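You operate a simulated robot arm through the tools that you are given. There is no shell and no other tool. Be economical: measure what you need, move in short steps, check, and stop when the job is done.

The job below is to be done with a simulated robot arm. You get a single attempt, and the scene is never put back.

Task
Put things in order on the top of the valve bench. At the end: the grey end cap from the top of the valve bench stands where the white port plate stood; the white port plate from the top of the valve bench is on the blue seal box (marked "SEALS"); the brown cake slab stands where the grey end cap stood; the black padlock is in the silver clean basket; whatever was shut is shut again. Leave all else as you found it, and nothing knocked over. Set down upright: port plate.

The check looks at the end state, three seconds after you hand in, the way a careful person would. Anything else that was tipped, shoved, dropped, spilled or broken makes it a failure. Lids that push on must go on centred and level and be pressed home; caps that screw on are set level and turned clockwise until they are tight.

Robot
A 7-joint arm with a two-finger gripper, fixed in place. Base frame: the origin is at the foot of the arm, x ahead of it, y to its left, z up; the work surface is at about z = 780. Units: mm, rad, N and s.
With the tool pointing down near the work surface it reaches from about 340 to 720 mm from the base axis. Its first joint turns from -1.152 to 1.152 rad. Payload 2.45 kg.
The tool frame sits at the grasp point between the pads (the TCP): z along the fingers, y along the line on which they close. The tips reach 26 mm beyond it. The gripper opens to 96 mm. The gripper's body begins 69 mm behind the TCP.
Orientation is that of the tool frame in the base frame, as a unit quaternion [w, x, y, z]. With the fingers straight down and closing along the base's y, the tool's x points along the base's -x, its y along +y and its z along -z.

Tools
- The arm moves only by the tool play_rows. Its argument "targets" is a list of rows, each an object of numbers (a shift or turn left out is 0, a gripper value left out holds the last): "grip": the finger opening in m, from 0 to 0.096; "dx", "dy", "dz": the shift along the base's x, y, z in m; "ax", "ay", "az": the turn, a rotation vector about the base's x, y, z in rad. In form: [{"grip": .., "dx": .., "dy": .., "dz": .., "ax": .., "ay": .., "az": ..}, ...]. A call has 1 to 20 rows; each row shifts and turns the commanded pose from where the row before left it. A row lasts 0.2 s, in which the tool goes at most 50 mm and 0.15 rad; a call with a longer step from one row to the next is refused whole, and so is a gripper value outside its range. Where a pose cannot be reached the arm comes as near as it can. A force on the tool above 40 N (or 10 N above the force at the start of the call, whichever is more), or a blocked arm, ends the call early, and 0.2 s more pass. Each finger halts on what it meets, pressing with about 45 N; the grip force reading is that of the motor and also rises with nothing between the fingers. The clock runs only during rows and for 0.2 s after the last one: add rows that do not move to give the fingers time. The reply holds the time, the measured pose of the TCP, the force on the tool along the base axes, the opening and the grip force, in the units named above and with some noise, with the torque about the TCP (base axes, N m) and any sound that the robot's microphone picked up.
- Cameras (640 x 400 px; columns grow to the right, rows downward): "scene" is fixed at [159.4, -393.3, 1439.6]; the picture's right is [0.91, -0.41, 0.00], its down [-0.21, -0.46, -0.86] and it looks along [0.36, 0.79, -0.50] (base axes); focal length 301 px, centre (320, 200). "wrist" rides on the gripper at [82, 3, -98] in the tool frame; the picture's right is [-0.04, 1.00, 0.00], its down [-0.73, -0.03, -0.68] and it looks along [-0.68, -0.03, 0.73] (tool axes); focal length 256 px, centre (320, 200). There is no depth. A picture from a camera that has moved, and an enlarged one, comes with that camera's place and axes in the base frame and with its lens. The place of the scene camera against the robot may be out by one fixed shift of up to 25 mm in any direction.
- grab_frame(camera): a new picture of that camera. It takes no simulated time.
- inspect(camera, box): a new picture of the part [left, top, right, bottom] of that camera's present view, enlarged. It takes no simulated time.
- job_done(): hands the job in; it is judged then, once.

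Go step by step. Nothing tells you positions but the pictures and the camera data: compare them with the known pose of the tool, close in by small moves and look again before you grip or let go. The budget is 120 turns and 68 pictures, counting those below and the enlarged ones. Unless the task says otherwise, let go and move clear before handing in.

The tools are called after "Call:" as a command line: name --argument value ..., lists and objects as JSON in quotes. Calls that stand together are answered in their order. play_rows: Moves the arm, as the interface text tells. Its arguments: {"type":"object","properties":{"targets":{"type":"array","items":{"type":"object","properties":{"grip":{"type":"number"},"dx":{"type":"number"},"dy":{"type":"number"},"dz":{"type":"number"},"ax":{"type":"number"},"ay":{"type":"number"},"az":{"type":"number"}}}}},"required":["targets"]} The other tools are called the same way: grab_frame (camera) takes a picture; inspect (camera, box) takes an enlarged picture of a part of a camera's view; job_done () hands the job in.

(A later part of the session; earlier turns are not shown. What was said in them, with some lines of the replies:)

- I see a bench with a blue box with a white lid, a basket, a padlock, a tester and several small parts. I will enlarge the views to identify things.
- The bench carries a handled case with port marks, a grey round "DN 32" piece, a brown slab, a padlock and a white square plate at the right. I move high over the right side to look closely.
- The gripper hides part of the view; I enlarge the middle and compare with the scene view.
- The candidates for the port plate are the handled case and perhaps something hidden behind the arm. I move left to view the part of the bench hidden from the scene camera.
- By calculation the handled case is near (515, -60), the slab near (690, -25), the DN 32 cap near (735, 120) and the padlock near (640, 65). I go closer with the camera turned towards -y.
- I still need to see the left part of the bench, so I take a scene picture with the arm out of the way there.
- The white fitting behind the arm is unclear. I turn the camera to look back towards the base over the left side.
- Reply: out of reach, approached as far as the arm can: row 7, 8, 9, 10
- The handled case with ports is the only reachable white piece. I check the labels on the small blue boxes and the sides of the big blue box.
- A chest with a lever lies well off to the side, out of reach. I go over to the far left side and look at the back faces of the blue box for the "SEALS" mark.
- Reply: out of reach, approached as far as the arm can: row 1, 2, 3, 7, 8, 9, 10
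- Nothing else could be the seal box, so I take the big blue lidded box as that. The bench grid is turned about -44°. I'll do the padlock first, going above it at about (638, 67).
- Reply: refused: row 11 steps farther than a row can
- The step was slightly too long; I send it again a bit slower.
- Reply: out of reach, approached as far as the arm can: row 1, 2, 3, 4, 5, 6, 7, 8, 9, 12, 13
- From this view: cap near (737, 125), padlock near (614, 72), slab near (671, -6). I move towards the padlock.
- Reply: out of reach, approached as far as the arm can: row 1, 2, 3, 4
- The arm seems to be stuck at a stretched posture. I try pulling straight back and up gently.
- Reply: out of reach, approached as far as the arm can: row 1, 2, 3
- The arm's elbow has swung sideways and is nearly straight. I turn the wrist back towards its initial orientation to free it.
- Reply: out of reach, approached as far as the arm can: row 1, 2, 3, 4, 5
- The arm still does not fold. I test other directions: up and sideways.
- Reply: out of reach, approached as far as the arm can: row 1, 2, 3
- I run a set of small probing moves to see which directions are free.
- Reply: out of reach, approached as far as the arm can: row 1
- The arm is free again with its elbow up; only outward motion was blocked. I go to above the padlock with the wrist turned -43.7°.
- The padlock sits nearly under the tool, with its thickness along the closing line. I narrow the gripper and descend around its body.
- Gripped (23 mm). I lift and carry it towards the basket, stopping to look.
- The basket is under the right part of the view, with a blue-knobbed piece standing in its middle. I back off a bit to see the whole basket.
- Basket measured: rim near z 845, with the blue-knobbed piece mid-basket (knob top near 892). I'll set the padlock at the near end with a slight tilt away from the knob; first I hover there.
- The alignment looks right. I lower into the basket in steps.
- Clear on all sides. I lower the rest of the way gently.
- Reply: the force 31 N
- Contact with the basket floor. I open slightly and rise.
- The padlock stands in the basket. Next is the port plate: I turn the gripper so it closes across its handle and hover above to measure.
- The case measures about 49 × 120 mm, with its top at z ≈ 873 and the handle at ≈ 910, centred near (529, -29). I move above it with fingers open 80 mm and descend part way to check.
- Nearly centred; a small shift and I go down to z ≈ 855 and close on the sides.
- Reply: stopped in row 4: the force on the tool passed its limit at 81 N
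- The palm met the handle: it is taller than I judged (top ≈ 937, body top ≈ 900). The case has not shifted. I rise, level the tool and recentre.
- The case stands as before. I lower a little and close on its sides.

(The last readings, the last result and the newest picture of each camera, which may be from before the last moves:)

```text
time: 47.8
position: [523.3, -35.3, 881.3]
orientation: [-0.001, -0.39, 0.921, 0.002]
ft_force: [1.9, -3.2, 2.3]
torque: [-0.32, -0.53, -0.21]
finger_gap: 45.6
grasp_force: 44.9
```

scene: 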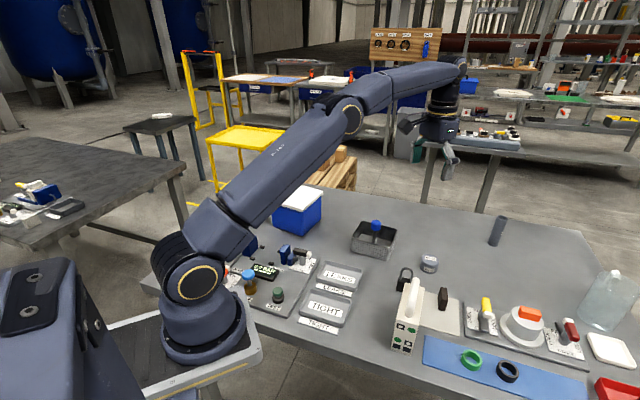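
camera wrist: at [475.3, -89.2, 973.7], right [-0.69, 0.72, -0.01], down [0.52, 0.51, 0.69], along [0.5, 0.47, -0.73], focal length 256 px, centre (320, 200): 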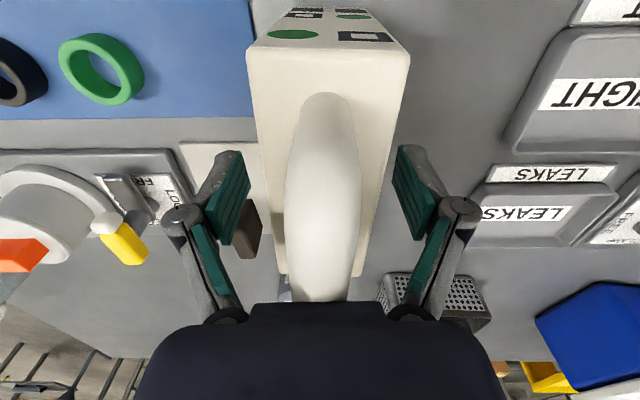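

Gripped at 45.6 mm. I lift it.

Call:
play_rows --targets '[{"dz": 0.01}, {"dz": 0.03}, {"dz": 0.04}, {"dz": 0.045}, {"dz": 0.045}, {}]'

Call:
grab_frame --camera "wrist"

```text
time: 49.2
position: [525.0, -35.0, 1050.6]
orientation: [0.0, -0.393, 0.92, 0.002]
ft_force: [-0.9, 0.1, -3.2]
torque: [0.05, -0.02, 0.0]
finger_gap: 45.1
grasp_force: 45.1
```

```text
27 pictures are left
camera wrist: at [466.2, -91.7, 1150.9], right [-0.69, 0.72, 0.0], down [0.53, 0.51, 0.68], along [0.49, 0.47, -0.73], focal length 256 px, centre (320, 200)
```

wrist: 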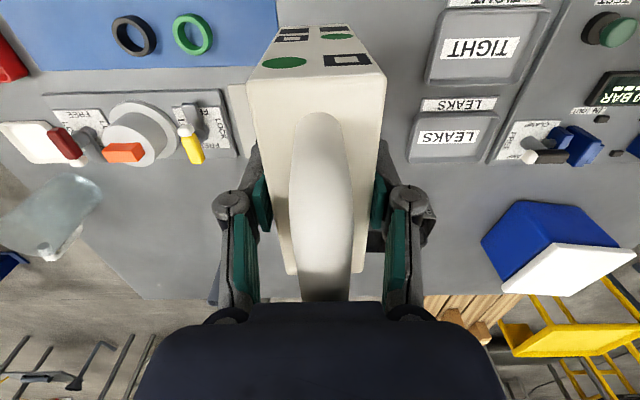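

Light and firmly held. The lid is near z 893, centred about (468, 523) and turned about 9° from the bench grid. I carry the case there, staying above the lid.

Call:
play_rows --targets '[{"dx": -0.0048, "dy": 0.03, "dz": -0.01}, {"dx": -0.0048, "dy": 0.0425, "dz": -0.01}, {"dx": -0.0048, "dy": 0.0425, "az": -0.03}, {"dx": -0.0048, "dy": 0.0425, "az": -0.03}, {"dx": -0.0048, "dy": 0.0425, "az": -0.03}, {"dx": -0.0048, "dy": 0.0425, "az": -0.03}, {"dx": -0.0048, "dy": 0.0425, "az": -0.03}, {"dx": -0.0048, "dy": 0.0425}, {"dx": -0.0048, "dy": 0.0425}, {"dx": -0.0048, "dy": 0.0425}, {"dx": -0.0048, "dy": 0.03}, {}]'

Call:
grab_frame --camera "wrist"

Call:
grab_frame --camera "scene"

```text
time: 51.8
position: [470.0, 407.0, 1028.7]
orientation: [-0.001, -0.321, 0.947, 0.002]
ft_force: [-0.2, 0.5, -3.1]
torque: [-0.01, 0.01, 0.02]
finger_gap: 45.5
grasp_force: 45.1
```

```text
26 pictures are left
camera wrist: at [402.8, 360.2, 1128.4], right [-0.58, 0.82, 0.0], down [0.6, 0.42, 0.68], along [0.55, 0.39, -0.73], focal length 256 px, centre (320, 200)
```

wrist: 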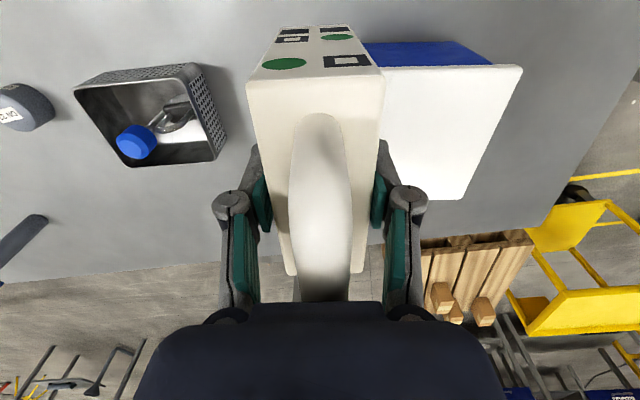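

```text
25 pictures are left
```

scene: 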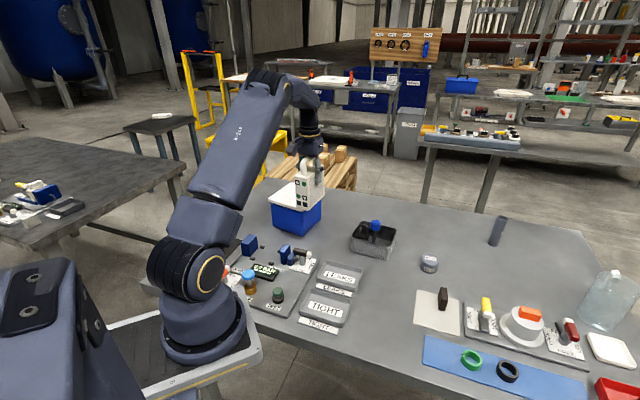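

The lid's centre comes out near (463, 525) and the case is aligned with it. I move over it.

Call:
play_rows --targets '[{"dx": -0.003, "dy": 0.028}, {"dx": -0.003, "dy": 0.028}, {"dx": -0.003, "dy": 0.028}, {"dx": -0.002, "dy": 0.028}, {}]'

Call:
grab_frame --camera "wrist"

```text
time: 53.0
position: [453.5, 504.1, 1028.2]
orientation: [-0.001, -0.322, 0.947, 0.001]
ft_force: [0.6, 0.0, -3.4]
torque: [-0.03, 0.02, 0.02]
finger_gap: 45.2
grasp_force: 45.1
out of reach, approached as far as the arm can: row 4
```

```text
24 pictures are left
camera wrist: at [386.9, 457.9, 1128.3], right [-0.58, 0.82, 0.0], down [0.6, 0.42, 0.68], along [0.55, 0.39, -0.74], focal length 256 px, centre (320, 200)
```

wrist: 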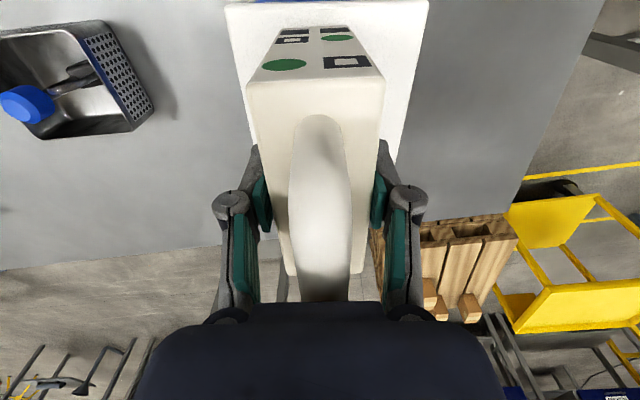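

Over the lid, about 16 mm short of centre along the case. I lower to just above the lid and push a little further out.

Call:
play_rows --targets '[{"dz": -0.015}, {"dz": -0.008, "dx": -0.0005, "dy": 0.002}, {"dx": 0.003, "dy": 0.004}, {"dx": 0.002, "dy": 0.003}, {"dx": 0.002, "dy": 0.003}, {}]'

Call:
inspect --camera "scene" --box '[250, 130, 350, 240]'

```text
time: 54.4
position: [455.8, 509.3, 1005.9]
orientation: [-0.001, -0.321, 0.947, 0.001]
ft_force: [0.7, 0.2, -4.4]
torque: [0.02, 0.0, 0.01]
finger_gap: 45.5
grasp_force: 44.9
out of reach, approached as far as the arm can: row 4, 5
```

```text
3.64 times, centred on (300, 185) of scene
camera zoom: at [159.4, -393.2, 1439.6], right [0.91, -0.41, 0.0], down [-0.21, -0.46, -0.86], along [0.36, 0.79, -0.5], focal length 1094 px, centre (393, 254)
```

zoom: 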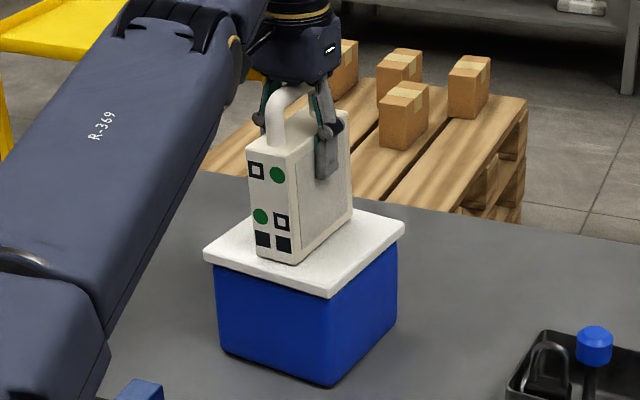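

Call:
play_rows --targets '[{"dz": -0.005}, {"dz": -0.003}, {"dx": 0.003, "dy": 0.002}, {"dx": 0.003, "dy": 0.002}, {"dx": 0.003, "dy": 0.002}, {}]'

```text
time: 55.8
position: [457.4, 511.5, 1001.7]
orientation: [0.003, -0.322, 0.947, 0.005]
ft_force: [1.4, 3.6, 32.4]
torque: [0.2, -0.18, -0.07]
finger_gap: 45.6
grasp_force: 45.6
out of reach, approached as far as the arm can: row 4, 5
```

Contact with the lid at about z 900; the case stands some 13 mm inside the lid edge. I relieve the pressure, check, and let go.

Call:
play_rows --targets '[{"dz": 0.002}, {}]'

Call:
inspect --camera "scene" --box '[250, 130, 350, 240]'

```text
time: 56.4
position: [457.1, 511.4, 1001.3]
orientation: [0.001, -0.323, 0.947, 0.004]
ft_force: [0.5, 8.1, 23.4]
torque: [0.83, -0.64, 0.07]
finger_gap: 45.4
grasp_force: 45.1
```

```text
3.64 times, centred on (300, 185) of scene
camera zoom: at [159.0, -393.5, 1439.6], right [0.91, -0.41, 0.0], down [-0.21, -0.46, -0.86], along [0.36, 0.79, -0.5], focal length 1094 px, centre (393, 254)
```

zoom: 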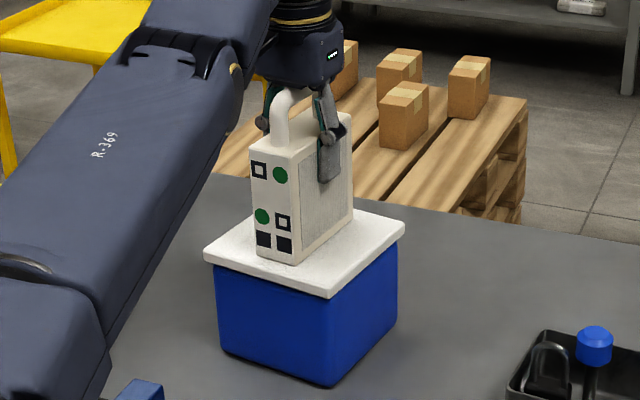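

It stands well inside the lid. I release and rise straight up.

Call:
play_rows --targets '[{"dz": 0.0015}, {"grip": 0.065}, {"grip": 0.065}, {"grip": 0.065}, {}]'

Call:
play_rows --targets '[{"dz": 0.015, "dx": -0.002, "dy": -0.001}, {"dz": 0.015}, {}]'

Call:
grab_frame --camera "wrist"

```text
time: 57.6
position: [457.5, 509.7, 998.7]
orientation: [-0.001, -0.321, 0.947, 0.002]
ft_force: [-0.1, -0.5, 1.0]
torque: [0.0, -0.01, -0.01]
finger_gap: 64.7
grasp_force: 0.0
```

```text
time: 58.4
position: [452.9, 506.3, 1029.9]
orientation: [-0.002, -0.322, 0.947, 0.002]
ft_force: [-0.2, -0.1, -0.3]
torque: [0.01, 0.02, 0.01]
finger_gap: 64.9
grasp_force: 0.1
out of reach, approached as far as the arm can: row 2
```

```text
21 pictures are left
camera wrist: at [386.5, 458.8, 1129.2], right [-0.58, 0.82, 0.0], down [0.6, 0.42, 0.68], along [0.55, 0.39, -0.73], focal length 256 px, centre (320, 200)
```

wrist: 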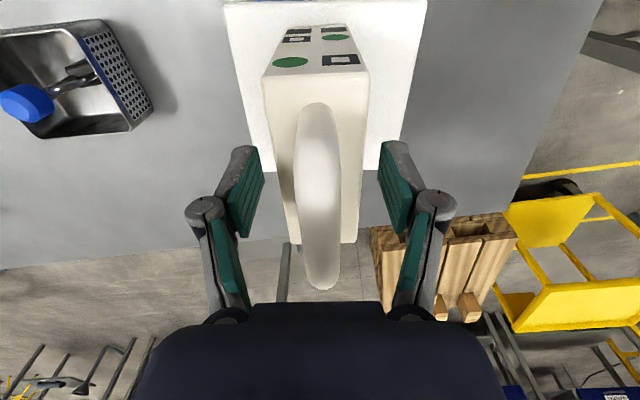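

The case stands upright on the box. I back off upward along its long axis, keeping the fingers straddling it, then head to the cap.

Call:
play_rows --targets '[{"dx": -0.016, "dy": -0.012, "dz": 0.015}, {"dx": -0.016, "dy": -0.012, "dz": 0.025}, {"dx": -0.016, "dy": -0.012, "dz": 0.025}, {"dx": -0.02, "dy": -0.015, "dz": 0.02}, {"dx": -0.02, "dy": -0.015, "dz": 0.01}, {}]'

Call:
inspect --camera "scene" --box '[250, 130, 350, 240]'

```text
time: 59.8
position: [401.4, 497.1, 1145.5]
orientation: [-0.001, -0.32, 0.947, 0.0]
ft_force: [0.0, -0.7, 0.4]
torque: [-0.01, 0.0, 0.03]
finger_gap: 65.1
grasp_force: 0.1
out of reach, approached as far as the arm can: row 1, 2, 3, 4, 5
```

```text
3.64 times, centred on (300, 185) of scene
camera zoom: at [159.4, -393.3, 1439.6], right [0.91, -0.41, 0.0], down [-0.21, -0.46, -0.86], along [0.36, 0.79, -0.5], focal length 1094 px, centre (393, 254)
```

zoom: 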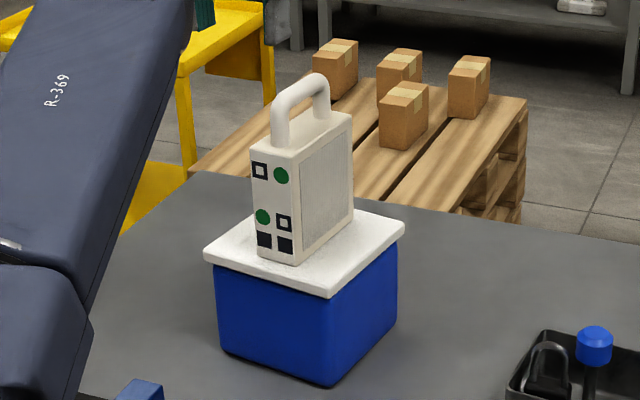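

The port plate is placed well. The arm is near its reach edge, so I pull inward first.

Call:
play_rows --targets '[{"dx": -0.005, "dy": -0.03, "dz": -0.005}, {"dx": 0.0, "dy": -0.035, "dz": -0.005}, {"dx": 0.0, "dy": -0.04, "dz": -0.005}, {}]'

```text
time: 60.8
position: [443.9, 460.9, 1160.7]
orientation: [-0.001, -0.32, 0.947, 0.001]
ft_force: [0.9, -0.5, -0.3]
torque: [-0.03, -0.01, -0.01]
finger_gap: 65.0
grasp_force: 0.1
out of reach, approached as far as the arm can: row 1, 2, 3
```

The arm slides along its reach limit again; going straight up freed it last time.

Call:
play_rows --targets '[{"dz": 0.04}, {"dz": 0.04}, {"dx": -0.01}, {"dy": -0.01}, {"dy": -0.03}, {"dy": -0.03}, {}]'

```text
time: 62.4
position: [435.8, 442.2, 1208.1]
orientation: [0.0, -0.321, 0.947, 0.001]
ft_force: [-0.4, -0.6, -0.1]
torque: [0.02, 0.0, 0.04]
finger_gap: 64.9
grasp_force: 0.0
out of reach, approached as far as the arm can: row 1, 2, 3, 4, 5, 6
```

Call:
play_rows --targets '[{"dz": 0.03}, {"dx": 0.01, "dy": 0.01}, {"dx": -0.01, "dy": -0.01}, {"dx": -0.01, "dy": -0.01}, {"dx": -0.015, "dy": -0.015}, {"dz": -0.02}, {}]'

Call:
grab_frame --camera "scene"

```text
time: 64.0
position: [390.7, 396.9, 1210.7]
orientation: [-0.001, -0.321, 0.947, 0.002]
ft_force: [-0.1, -0.6, 0.0]
torque: [-0.04, -0.02, 0.0]
finger_gap: 64.7
grasp_force: 0.1
out of reach, approached as far as the arm can: row 1, 2
```

```text
19 pictures are left
```

scene: 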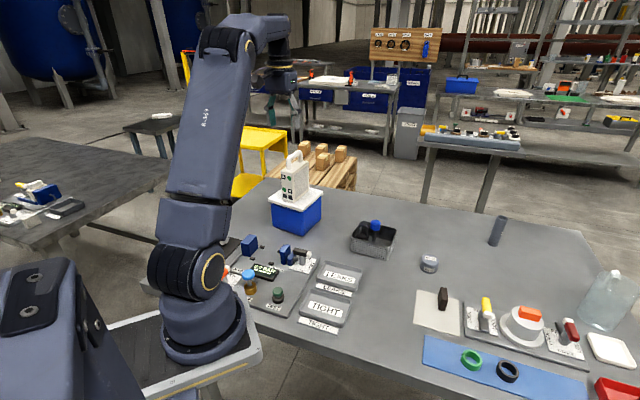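

Pushing outward then in freed the arm. The cap stands at about r 747, so I will reach it with the fingers tilted outward 0.3 rad, closing tangentially. First I go near and look.

Call:
play_rows --targets '[{"dx": 0.0225, "dy": -0.0238, "dz": -0.0208, "az": -0.0405}, {"dx": 0.0225, "dy": -0.0238, "dz": -0.0208, "az": -0.0405}, {"dx": 0.0225, "dy": -0.0238, "dz": -0.0208, "az": -0.0405}, {"dx": 0.0225, "dy": -0.0238, "dz": -0.0208, "az": -0.0405}, {"dx": 0.0225, "dy": -0.0238, "dz": -0.0208, "az": -0.0405}, {"dx": 0.0225, "dy": -0.0238, "dz": -0.0208, "az": -0.0405}, {"dx": 0.0225, "dy": -0.0238, "dz": -0.0208, "az": -0.0405}, {"dx": 0.0225, "dy": -0.0238, "dz": -0.0208, "az": -0.0405}, {"dx": 0.0225, "dy": -0.0238, "dz": -0.0208, "az": -0.0405}, {"dx": 0.0225, "dy": -0.0238, "dz": -0.0208, "az": -0.0405}, {"dx": 0.0225, "dy": -0.0238, "dz": -0.0208, "az": -0.0405}, {"dx": 0.0225, "dy": -0.0238, "dz": -0.0208, "az": -0.0405}, {"ax": 0.0245, "ay": -0.1475, "grip": 0.09}, {"ax": 0.0245, "ay": -0.1475}, {}]'

Call:
grab_frame --camera "wrist"

```text
time: 67.2
position: [661.8, 110.3, 961.0]
orientation: [0.149, -0.083, 0.985, 0.015]
ft_force: [-0.2, 0.8, 0.4]
torque: [0.04, -0.01, 0.01]
finger_gap: 90.5
grasp_force: 0.1
```

```text
18 pictures are left
camera wrist: at [555.7, 95.9, 1031.1], right [-0.13, 0.99, 0.01], down [0.5, 0.05, 0.87], along [0.86, 0.12, -0.5], focal length 256 px, centre (320, 200)
```

wrist: 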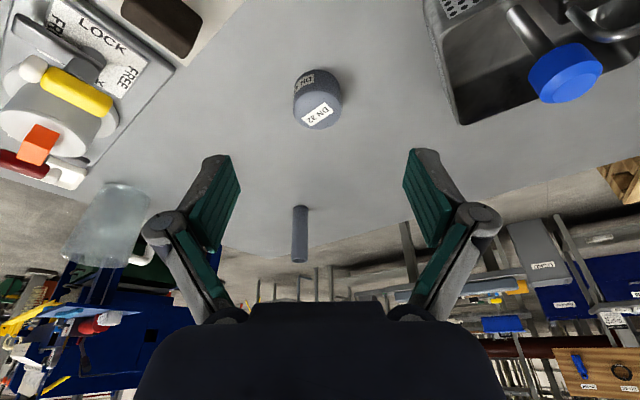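

The cap is about 52 mm wide, centred at about (741, 122). I move above it, still clear of its top.

Call:
play_rows --targets '[{"dx": 0.02, "dy": 0.003, "dz": -0.025}, {"dx": 0.02, "dy": 0.003, "dz": -0.025}, {"dx": 0.02, "dy": 0.003, "dz": -0.025}, {"dx": 0.019, "dy": 0.003, "dz": -0.015}, {}]'

Call:
grab_frame --camera "wrist"

```text
time: 68.4
position: [742.8, 122.6, 869.3]
orientation: [0.148, -0.082, 0.986, 0.014]
ft_force: [-0.1, 0.4, 0.2]
torque: [0.0, 0.0, -0.02]
finger_gap: 89.8
grasp_force: 0.1
```

```text
17 pictures are left
camera wrist: at [636.2, 107.5, 939.9], right [-0.13, 0.99, 0.01], down [0.5, 0.05, 0.86], along [0.86, 0.12, -0.5], focal length 256 px, centre (320, 200)
```

wrist: 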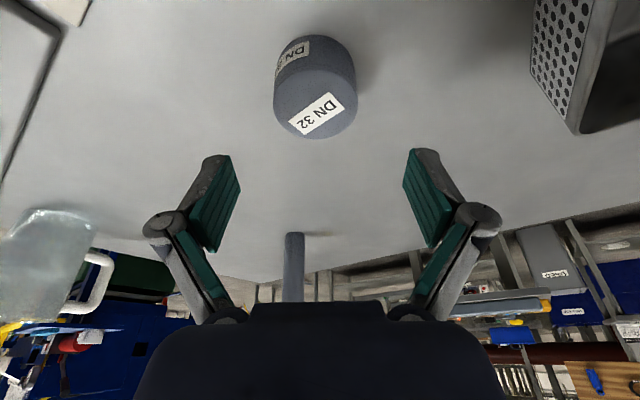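

Call:
play_rows --targets '[{"dy": -0.003, "dz": -0.02}, {"dz": -0.02}, {"dz": -0.01}, {"dz": -0.005}, {}]'

Call:
inspect --camera "wrist" --box '[180, 60, 460, 260]'

```text
time: 69.6
position: [742.1, 118.5, 815.6]
orientation: [0.148, -0.083, 0.985, 0.013]
ft_force: [-0.2, 0.5, -0.3]
torque: [0.01, -0.03, 0.01]
finger_gap: 90.1
grasp_force: 0.0
```

```text
2.00 times, centred on (320, 160) of wrist
camera zoom: at [635.4, 104.2, 886.6], right [-0.13, 0.99, 0.01], down [0.5, 0.05, 0.86], along [0.86, 0.12, -0.5], focal length 512 px, centre (320, 280)
```

zoom: 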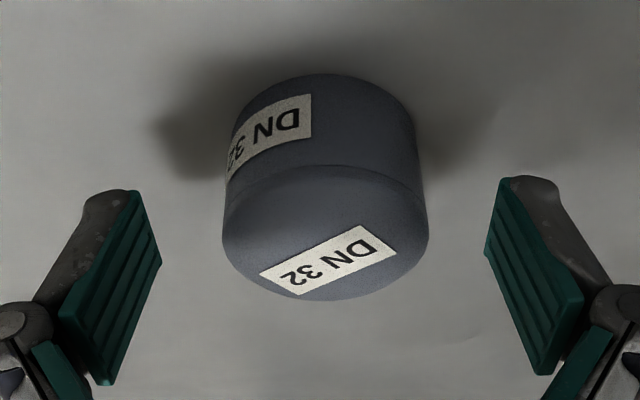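

Call:
play_rows --targets '[{"dx": 0.004, "dy": 0.0015, "dz": -0.003}, {}, {"grip": 0.0}, {"grip": 0.0}, {"grip": 0.0}, {"grip": 0.0}, {"grip": 0.0}, {"grip": 0.0}]'

```text
time: 71.4
position: [746.1, 121.3, 812.6]
orientation: [0.148, -0.083, 0.985, 0.014]
ft_force: [-0.8, 0.6, 1.2]
torque: [0.05, 0.03, 0.03]
finger_gap: 52.2
grasp_force: 45.3
```

Gripped (52 mm). I lift and carry it, keeping the same tilt, to where the port plate stood, about (523, -36).

Call:
play_rows --targets '[{"dz": 0.01}, {"dz": 0.03}, {"dz": 0.04}, {"dz": 0.01, "dx": -0.025, "dy": -0.018}, {"dx": -0.033, "dy": -0.0235}, {"dx": -0.033, "dy": -0.0235}, {"dx": -0.033, "dy": -0.0235}, {"dx": -0.033, "dy": -0.0235}, {"dx": -0.033, "dy": -0.0235}, {"dx": -0.032, "dy": -0.0225}, {}]'

Call:
grab_frame --camera "wrist"

Call:
inspect --camera "scene" --box '[370, 250, 470, 360]'

```text
time: 73.8
position: [522.6, -39.8, 902.6]
orientation: [0.15, -0.084, 0.985, 0.014]
ft_force: [0.4, -0.6, 0.5]
torque: [0.02, 0.01, 0.02]
finger_gap: 0.0
grasp_force: 28.5
```

```text
15 pictures are left
camera wrist: at [415.5, -53.5, 973.4], right [-0.13, 0.99, 0.01], down [0.5, 0.05, 0.87], along [0.86, 0.12, -0.5], focal length 256 px, centre (320, 200)
```

wrist: 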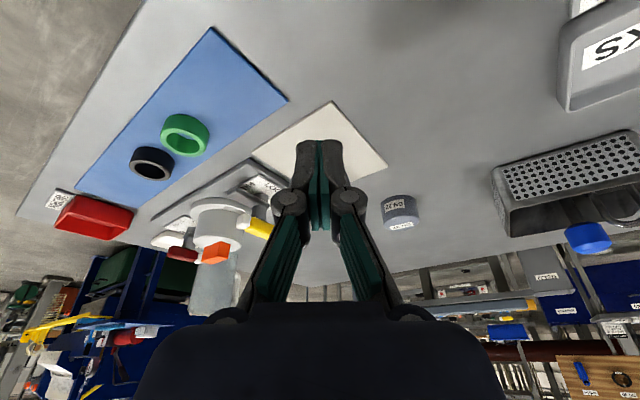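

```text
3.64 times, centred on (420, 305) of scene
camera zoom: at [159.3, -393.3, 1439.6], right [0.91, -0.41, 0.0], down [-0.21, -0.46, -0.86], along [0.36, 0.79, -0.5], focal length 1094 px, centre (-44, -182)
```

zoom: 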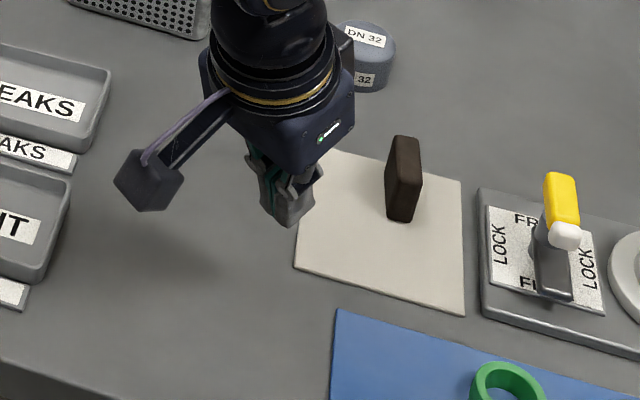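

The cap slipped out of the fingers and is still standing near its old place. I go back with open fingers and look again.

Call:
play_rows --targets '[{"dx": 0.032, "dy": 0.0225, "grip": 0.09}, {"dx": 0.033, "dy": 0.0235}, {"dx": 0.033, "dy": 0.0235}, {"dx": 0.033, "dy": 0.0235}, {"dx": 0.033, "dy": 0.0235}, {"dx": 0.033, "dy": 0.0235}, {"dx": 0.023, "dy": 0.021, "dz": -0.02}, {}]'

Call:
grab_frame --camera "wrist"

```text
time: 75.6
position: [741.3, 122.0, 882.5]
orientation: [0.148, -0.083, 0.985, 0.012]
ft_force: [-0.4, 0.1, 0.8]
torque: [0.0, -0.02, 0.03]
finger_gap: 90.0
grasp_force: 0.0
```

```text
13 pictures are left
camera wrist: at [635.0, 107.5, 953.2], right [-0.13, 0.99, 0.01], down [0.5, 0.05, 0.86], along [0.86, 0.12, -0.5], focal length 256 px, centre (320, 200)
```

wrist: 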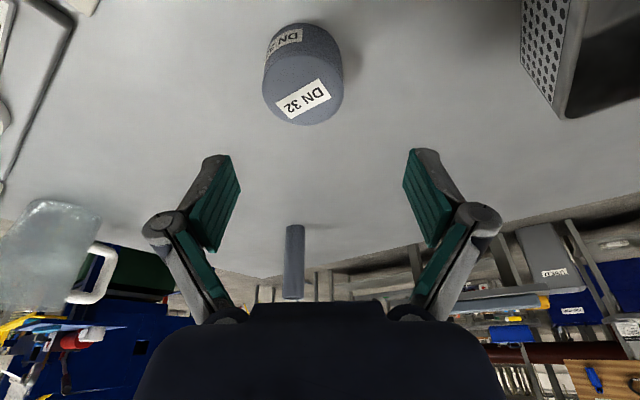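

The cap now stands about 9 mm to the right, near (744, 113). I regrip lower and will lift very slowly.

Call:
play_rows --targets '[{"dx": 0.003, "dy": -0.009, "dz": -0.02}, {"dz": -0.02}, {"dz": -0.02}, {"dz": -0.008}, {"dz": -0.003}, {}]'

Call:
inspect --camera "wrist" --box '[180, 60, 460, 260]'

```text
time: 77.0
position: [745.7, 114.1, 809.5]
orientation: [0.148, -0.083, 0.985, 0.012]
ft_force: [-0.1, 0.0, -0.3]
torque: [0.03, 0.01, -0.02]
finger_gap: 90.1
grasp_force: 0.0
```

```text
2.00 times, centred on (320, 160) of wrist
camera zoom: at [639.2, 99.1, 881.0], right [-0.13, 0.99, 0.01], down [0.5, 0.05, 0.86], along [0.86, 0.12, -0.5], focal length 512 px, centre (320, 280)
```

zoom: 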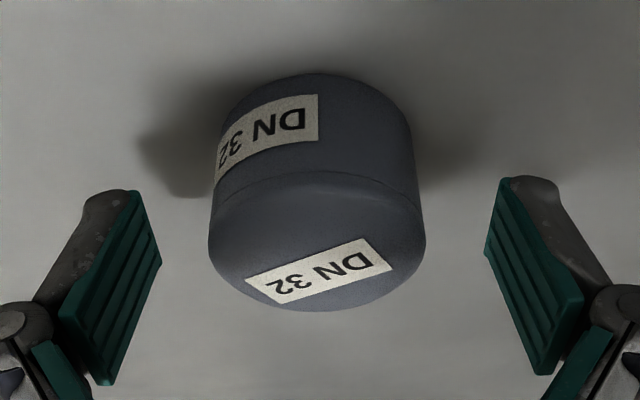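

Centred well. I close and wait, then lift slowly.

Call:
play_rows --targets '[{"grip": 0.0}, {"grip": 0.0}, {"grip": 0.0}, {"grip": 0.0}, {"grip": 0.0}, {"grip": 0.0}, {"grip": 0.0}, {"dz": 0.001}, {"dz": 0.002}, {"dz": 0.002}, {"dz": 0.003}, {"dz": 0.003}, {}]'

```text
time: 79.8
position: [745.7, 114.9, 822.9]
orientation: [0.148, -0.083, 0.985, 0.013]
ft_force: [-0.6, -0.4, -1.0]
torque: [0.03, -0.03, 0.04]
finger_gap: 49.6
grasp_force: 44.8
```

Call:
inspect --camera "wrist" --box '[180, 60, 460, 260]'

```text
2.00 times, centred on (320, 160) of wrist
camera zoom: at [639.8, 99.9, 893.3], right [-0.13, 0.99, 0.01], down [0.5, 0.05, 0.86], along [0.86, 0.12, -0.5], focal length 512 px, centre (320, 280)
```

zoom: 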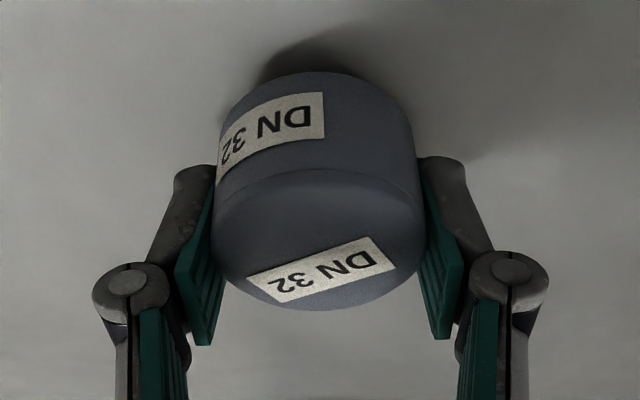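

It is lifted now. I continue slowly and check the opening.

Call:
play_rows --targets '[{"dz": 0.003}, {"dz": 0.004}, {"dz": 0.005}, {"dz": 0.006}, {"dz": 0.006}, {"dz": 0.006}, {"dz": 0.006}, {"dz": 0.005}, {"dz": 0.003}, {"dx": -0.003, "dy": -0.002}, {"dx": -0.005, "dy": -0.0035}, {"dx": -0.007, "dy": -0.005}, {"dx": -0.008, "dy": -0.0055}, {"dx": -0.005, "dy": -0.0035}, {}]'

```text
time: 83.0
position: [719.2, 93.8, 866.8]
orientation: [0.148, -0.083, 0.985, 0.014]
ft_force: [-1.3, 0.3, -0.6]
torque: [-0.01, 0.0, -0.01]
finger_gap: 49.5
grasp_force: 45.5
```

Holding steady. I carry on slowly to the port plate's old place.

Call:
play_rows --targets '[{"dx": -0.004, "dy": -0.003, "dz": 0.004}, {"dx": -0.008, "dy": -0.005, "dz": 0.004}, {"dx": -0.011, "dy": -0.0072, "dz": 0.002}, {"dx": -0.011, "dy": -0.0072}, {"dx": -0.011, "dy": -0.0072}, {"dx": -0.011, "dy": -0.0072}, {"dx": -0.011, "dy": -0.0074}, {"dx": -0.011, "dy": -0.0074}, {"dx": -0.011, "dy": -0.0074}, {"dx": -0.011, "dy": -0.0074}, {"dx": -0.011, "dy": -0.0074}, {"dx": -0.011, "dy": -0.0074}, {"dx": -0.011, "dy": -0.0074}, {"dx": -0.011, "dy": -0.0074}, {"dx": -0.011, "dy": -0.0074}, {"dx": -0.011, "dy": -0.0074}, {"dx": -0.011, "dy": -0.0074}, {"dx": -0.011, "dy": -0.0074}, {"dx": -0.006, "dy": -0.004}, {}]'

Call:
grab_frame --camera "wrist"

```text
time: 87.2
position: [525.3, -33.4, 876.7]
orientation: [0.148, -0.083, 0.985, 0.013]
ft_force: [0.2, 0.2, -0.1]
torque: [0.0, -0.03, -0.02]
finger_gap: 49.4
grasp_force: 45.1
```

```text
10 pictures are left
camera wrist: at [418.5, -48.4, 946.8], right [-0.13, 0.99, 0.01], down [0.5, 0.05, 0.86], along [0.86, 0.12, -0.5], focal length 256 px, centre (320, 200)
```

wrist: 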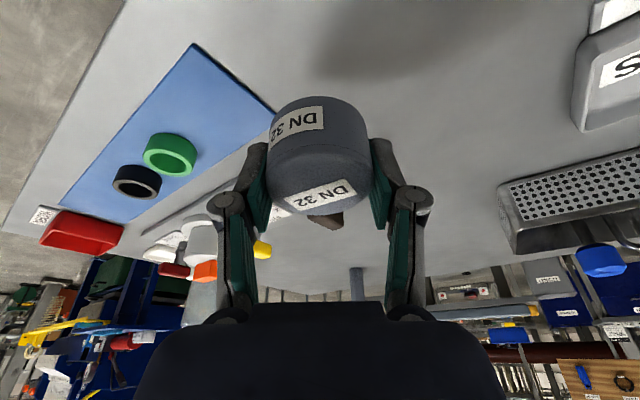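

Still held. I shift slightly and lower towards the surface.

Call:
play_rows --targets '[{"dx": -0.0015, "dy": -0.003}, {"dz": -0.008}, {"dz": -0.01}, {"dz": -0.01}, {"dz": -0.01}, {"dz": -0.01}, {"dz": -0.006}, {"dz": -0.004}, {}]'

Call:
play_rows --targets '[{"dz": -0.002}, {"dz": -0.002}, {"dz": -0.0015}, {}]'

```text
time: 89.2
position: [523.7, -37.8, 819.8]
orientation: [0.147, -0.083, 0.985, 0.013]
ft_force: [0.2, 0.1, -0.5]
torque: [-0.05, -0.04, 0.01]
finger_gap: 49.4
grasp_force: 45.3
```

```text
time: 90.2
position: [523.8, -36.9, 812.2]
orientation: [0.148, -0.083, 0.985, 0.013]
ft_force: [0.6, -0.7, -0.1]
torque: [0.0, 0.0, -0.01]
finger_gap: 49.2
grasp_force: 45.2
```

Call:
play_rows --targets '[{"dz": -0.0015}, {"dz": -0.0015}, {"dz": -0.0015}, {}]'

```text
time: 91.2
position: [523.6, -39.1, 809.2]
orientation: [0.15, -0.084, 0.985, 0.013]
ft_force: [-9.3, -0.5, 30.2]
torque: [0.49, 0.24, 0.3]
finger_gap: 49.6
grasp_force: 45.2
```

Contact with the surface. I relieve, open wide and rise, then look.

Call:
play_rows --targets '[{"dz": 0.0015}, {"grip": 0.065}, {"grip": 0.085}, {"grip": 0.085}, {"dz": 0.02}, {"dz": 0.03}, {"dz": 0.03}, {"dz": 0.03}, {}]'

Call:
inspect --camera "scene" --box '[370, 250, 470, 360]'

```text
time: 93.2
position: [523.5, -36.6, 920.5]
orientation: [0.148, -0.083, 0.985, 0.014]
ft_force: [0.5, 0.3, 0.5]
torque: [-0.01, -0.02, -0.02]
finger_gap: 84.8
grasp_force: 0.1
```

```text
3.64 times, centred on (420, 305) of scene
camera zoom: at [159.4, -393.3, 1439.6], right [0.91, -0.41, 0.0], down [-0.21, -0.46, -0.86], along [0.36, 0.79, -0.5], focal length 1094 px, centre (-44, -182)
```

zoom: 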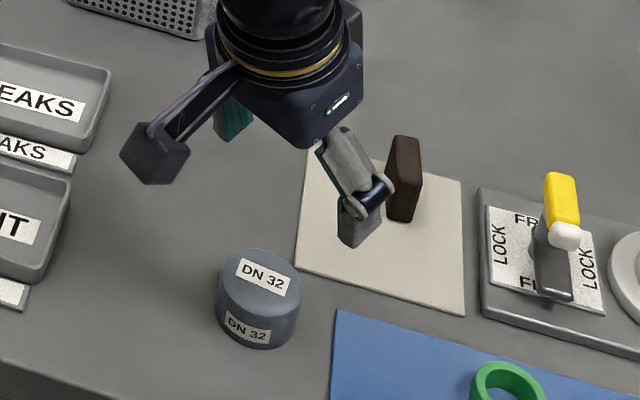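

The cap stands within the port plate's footprint. Now the slab: I turn the tilted tool so it closes across the slab's thin side and go near to look.

Call:
play_rows --targets '[{"dx": 0.025, "dy": 0.003, "az": 0.128, "grip": 0.05}, {"dx": 0.025, "dy": 0.003, "az": 0.128}, {"dx": 0.025, "dy": 0.003, "az": 0.128}, {"dx": 0.025, "dy": 0.003, "az": 0.128}, {"dx": 0.025, "dy": 0.003, "az": 0.128}, {"dx": 0.006, "dy": 0.001}, {}]'

Call:
grab_frame --camera "wrist"

```text
time: 94.8
position: [652.9, -20.5, 921.0]
orientation: [0.137, -0.389, 0.909, 0.059]
ft_force: [-0.4, -0.4, -0.9]
torque: [0.02, 0.03, 0.03]
finger_gap: 50.0
grasp_force: 0.0
```

```text
8 pictures are left
camera wrist: at [577.8, -95.8, 991.8], right [-0.7, 0.72, 0.01], down [0.37, 0.34, 0.86], along [0.62, 0.61, -0.5], focal length 256 px, centre (320, 200)
```

wrist: 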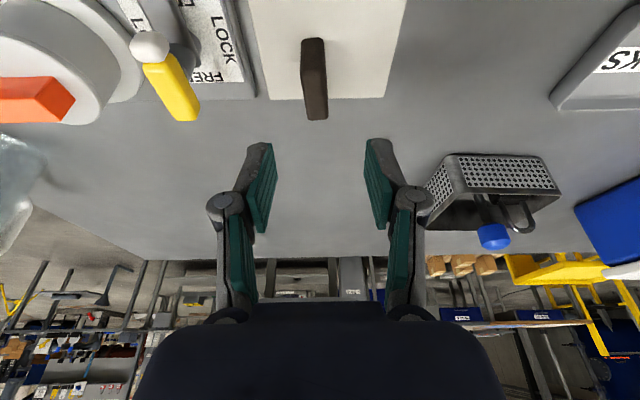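

The slab is about 19 mm thick, 37 mm wide and 50 mm tall, centred near (672, -7). I move over it and go part way down.

Call:
play_rows --targets '[{"dx": 0.0196, "dy": 0.0134}, {"dz": -0.03}, {"dz": -0.025}, {"dz": -0.02}, {}]'

Call:
grab_frame --camera "wrist"

```text
time: 96.0
position: [674.8, -8.2, 846.4]
orientation: [0.136, -0.389, 0.909, 0.059]
ft_force: [-0.3, -0.1, -0.1]
torque: [-0.02, -0.03, 0.02]
finger_gap: 49.9
grasp_force: 0.2
```

```text
7 pictures are left
camera wrist: at [597.5, -82.4, 917.5], right [-0.7, 0.72, 0.01], down [0.37, 0.34, 0.86], along [0.62, 0.61, -0.5], focal length 256 px, centre (320, 200)
```

wrist: 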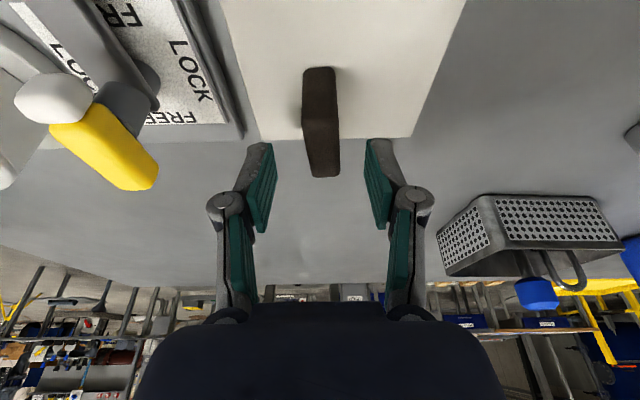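

Well centred. I go down, close, and lift slowly.

Call:
play_rows --targets '[{"dz": -0.015}, {"dz": -0.012}, {"dz": -0.005}, {}, {"grip": 0.0}, {"grip": 0.0}, {"grip": 0.0}, {"grip": 0.0}, {"grip": 0.0}, {"grip": 0.0}, {"dz": 0.002}, {"dz": 0.003}, {"dz": 0.004}, {"dz": 0.006}, {"dz": 0.008}, {"dz": 0.008}, {}]'

```text
time: 99.6
position: [672.4, -8.5, 844.2]
orientation: [0.136, -0.389, 0.909, 0.06]
ft_force: [-0.8, 0.6, -0.9]
torque: [-0.02, -0.02, 0.02]
finger_gap: 16.7
grasp_force: 42.5
```

Gripped. I raise it, turn the tilt to the radial direction, and carry it to the cap's old place near (743, 122).

Call:
play_rows --targets '[{"dz": 0.01}, {"dz": 0.012}, {"dz": 0.012}, {"dx": 0.003, "dy": 0.006, "az": -0.046}, {"dx": 0.005, "dy": 0.0095, "az": -0.046}, {"dx": 0.005, "dy": 0.0095, "az": -0.046}, {"dx": 0.005, "dy": 0.0095, "az": -0.046}, {"dx": 0.005, "dy": 0.0095, "az": -0.046}, {"dx": 0.005, "dy": 0.0095, "az": -0.046}, {"dx": 0.005, "dy": 0.0095, "az": -0.046}, {"dx": 0.005, "dy": 0.0095, "az": -0.046}, {"dx": 0.005, "dy": 0.0095, "az": -0.046}, {"dx": 0.005, "dy": 0.0095, "az": -0.046}, {"dx": 0.005, "dy": 0.0095, "az": -0.046}, {"dx": 0.005, "dy": 0.0095, "az": -0.046}, {"dx": 0.005, "dy": 0.0095, "az": -0.046}, {"dx": 0.0085, "dy": 0.0105, "az": -0.046}, {}]'

Call:
grab_frame --camera "wrist"

```text
time: 103.4
position: [744.5, 123.7, 877.6]
orientation: [0.148, -0.081, 0.986, 0.013]
ft_force: [0.0, -0.3, -1.0]
torque: [0.02, -0.02, -0.01]
finger_gap: 16.9
grasp_force: 42.4
```

```text
6 pictures are left
camera wrist: at [638.1, 109.5, 947.7], right [-0.12, 0.99, 0.01], down [0.5, 0.05, 0.86], along [0.86, 0.11, -0.5], focal length 256 px, centre (320, 200)
```

wrist: 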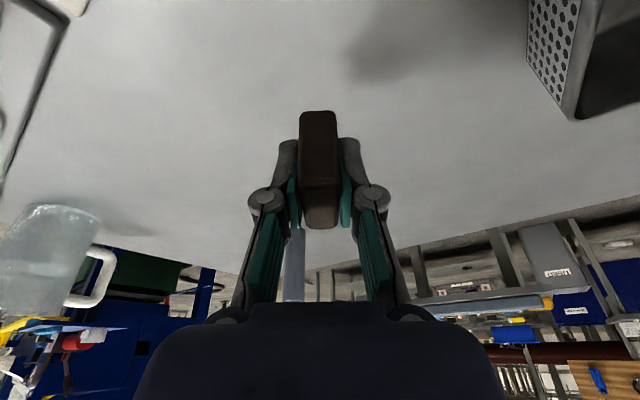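

Held upright and in place. I lower it to the surface.

Call:
play_rows --targets '[{"dx": -0.001, "dy": -0.001, "dz": -0.008}, {"dz": -0.012}, {"dz": -0.012}, {"dz": -0.012}, {"dz": -0.008}, {"dz": -0.006}, {"dz": -0.003}, {}]'

Call:
play_rows --targets '[{"dz": -0.0015}, {"dz": -0.0015}, {"dz": -0.0015}, {}]'

```text
time: 105.2
position: [744.3, 121.5, 816.8]
orientation: [0.149, -0.08, 0.986, 0.013]
ft_force: [0.0, 0.5, 0.3]
torque: [0.02, 0.02, 0.03]
finger_gap: 16.9
grasp_force: 42.5
```

```text
time: 106.2
position: [745.4, 121.0, 812.8]
orientation: [0.149, -0.08, 0.986, 0.013]
ft_force: [-0.3, -0.5, -1.1]
torque: [-0.01, -0.01, 0.0]
finger_gap: 17.0
grasp_force: 42.4
```

Call:
play_rows --targets '[{"dz": -0.001}, {"dz": -0.001}, {"dz": -0.001}, {}]'

```text
time: 107.2
position: [744.9, 120.2, 809.9]
orientation: [0.148, -0.081, 0.986, 0.013]
ft_force: [0.4, 0.2, 0.5]
torque: [0.0, -0.06, 0.0]
finger_gap: 16.9
grasp_force: 42.6
```

Call:
play_rows --targets '[{"dz": -0.001}, {"dz": -0.001}, {}]'

Call:
inspect --camera "scene" --box '[380, 210, 480, 320]'

```text
time: 108.0
position: [744.1, 121.5, 809.8]
orientation: [0.15, -0.081, 0.985, 0.015]
ft_force: [-5.3, -0.8, 15.3]
torque: [-0.05, 0.4, 0.0]
finger_gap: 16.9
grasp_force: 42.7
```

```text
3.64 times, centred on (430, 265) of scene
camera zoom: at [158.9, -393.4, 1439.6], right [0.91, -0.41, 0.0], down [-0.21, -0.46, -0.86], along [0.36, 0.79, -0.5], focal length 1094 px, centre (-80, -36)
```

zoom: 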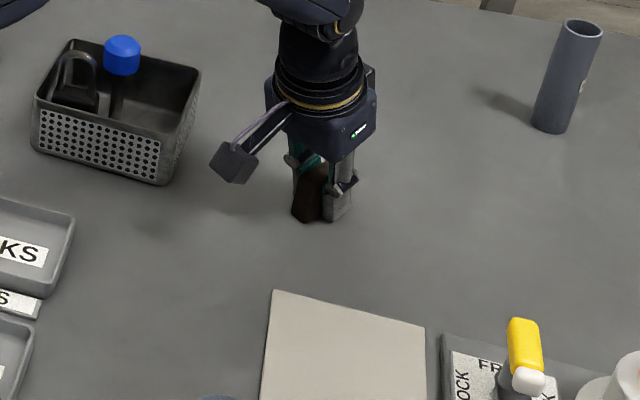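

It touches the surface and is upright. I release gently and rise.

Call:
play_rows --targets '[{"dz": 0.0005}, {"grip": 0.025}, {"grip": 0.045}, {"grip": 0.045}, {"grip": 0.045}, {"dz": 0.01}, {"dz": 0.02}, {"dz": 0.03}, {"dz": 0.03, "dx": -0.01}, {"dz": 0.02, "dx": -0.03}, {"dx": -0.04}, {"dx": -0.04}, {"dx": -0.04}, {}]'

Call:
grab_frame --camera "scene"

Call:
inspect --camera "scene" --box '[370, 220, 490, 350]'

```text
time: 111.0
position: [584.3, 121.8, 917.4]
orientation: [0.149, -0.079, 0.986, 0.013]
ft_force: [-0.5, -0.1, -0.3]
torque: [0.02, 0.0, -0.01]
finger_gap: 45.2
grasp_force: 0.0
```

```text
4 pictures are left
```

scene: 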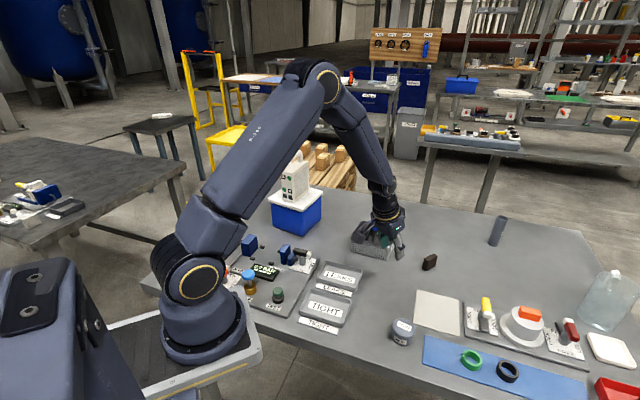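

```text
3.08 times, centred on (430, 285) of scene
camera zoom: at [159.3, -393.3, 1439.6], right [0.91, -0.41, 0.0], down [-0.21, -0.46, -0.86], along [0.36, 0.79, -0.5], focal length 926 px, centre (-18, -62)
```

zoom: 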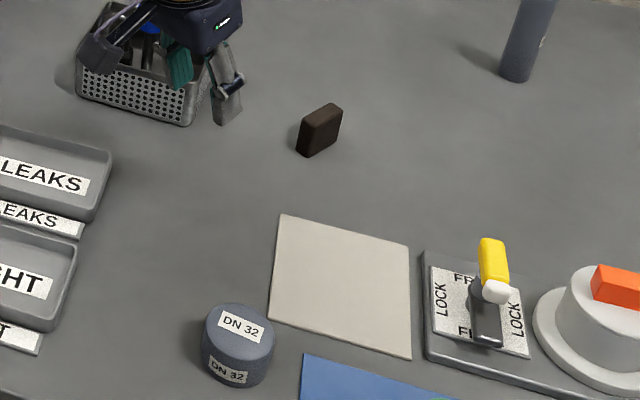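

I enlarge the slab to make sure that it is upright.

Call:
inspect --camera "scene" --box '[410, 240, 450, 285]'

```text
8.89 times, centred on (430, 262) of scene
camera zoom: at [159.3, -393.3, 1439.6], right [0.91, -0.41, 0.0], down [-0.21, -0.46, -0.86], along [0.36, 0.79, -0.5], focal length 2675 px, centre (-658, -356)
```

zoom: 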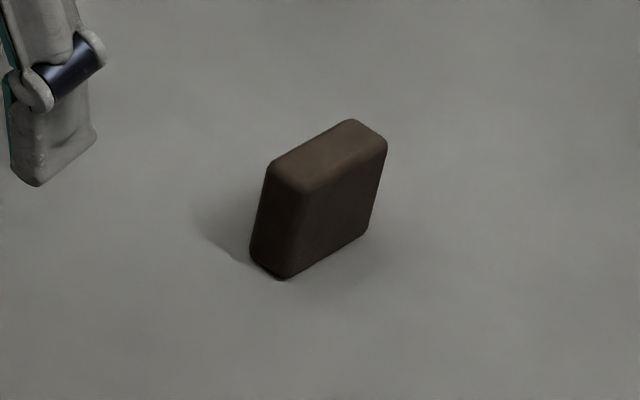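

The slab stands upright where the cap was, the cap is where the port plate stood, the port plate is upright on the shut seal box, and the padlock is in the basket. The gripper is open and clear, so I hand in.

Call:
job_done

```text
The job is handed in.
```

All four items are in their new places and I've handed the job in; the lid of the blue box was never opened.

- **Port plate:** I took the white handled case with port markings to be the port plate. It stands upright on the lid of the blue box, about 13 mm in from one edge.
- **Seal box:** I never saw a "SEALS" mark. I used the only large blue box on the bench.
- **End cap:** It stands where the port plate stood, about 7 to 16 mm off centre by my estimate. It slipped from the grip on the first try and slid about 9 mm, but stayed standing.
- **Cake slab:** It stands upright where the end cap stood, turned about 37° from how it stood before.
- **Padlock:** It stands in the silver basket next to the blue-knobbed piece. The basket may have moved 2 to 3 mm while I set it in.
- **Contact:** The gripper bumped the port plate's handle once on the way down (81 N). The plate didn't visibly shift, and I saw no damage.
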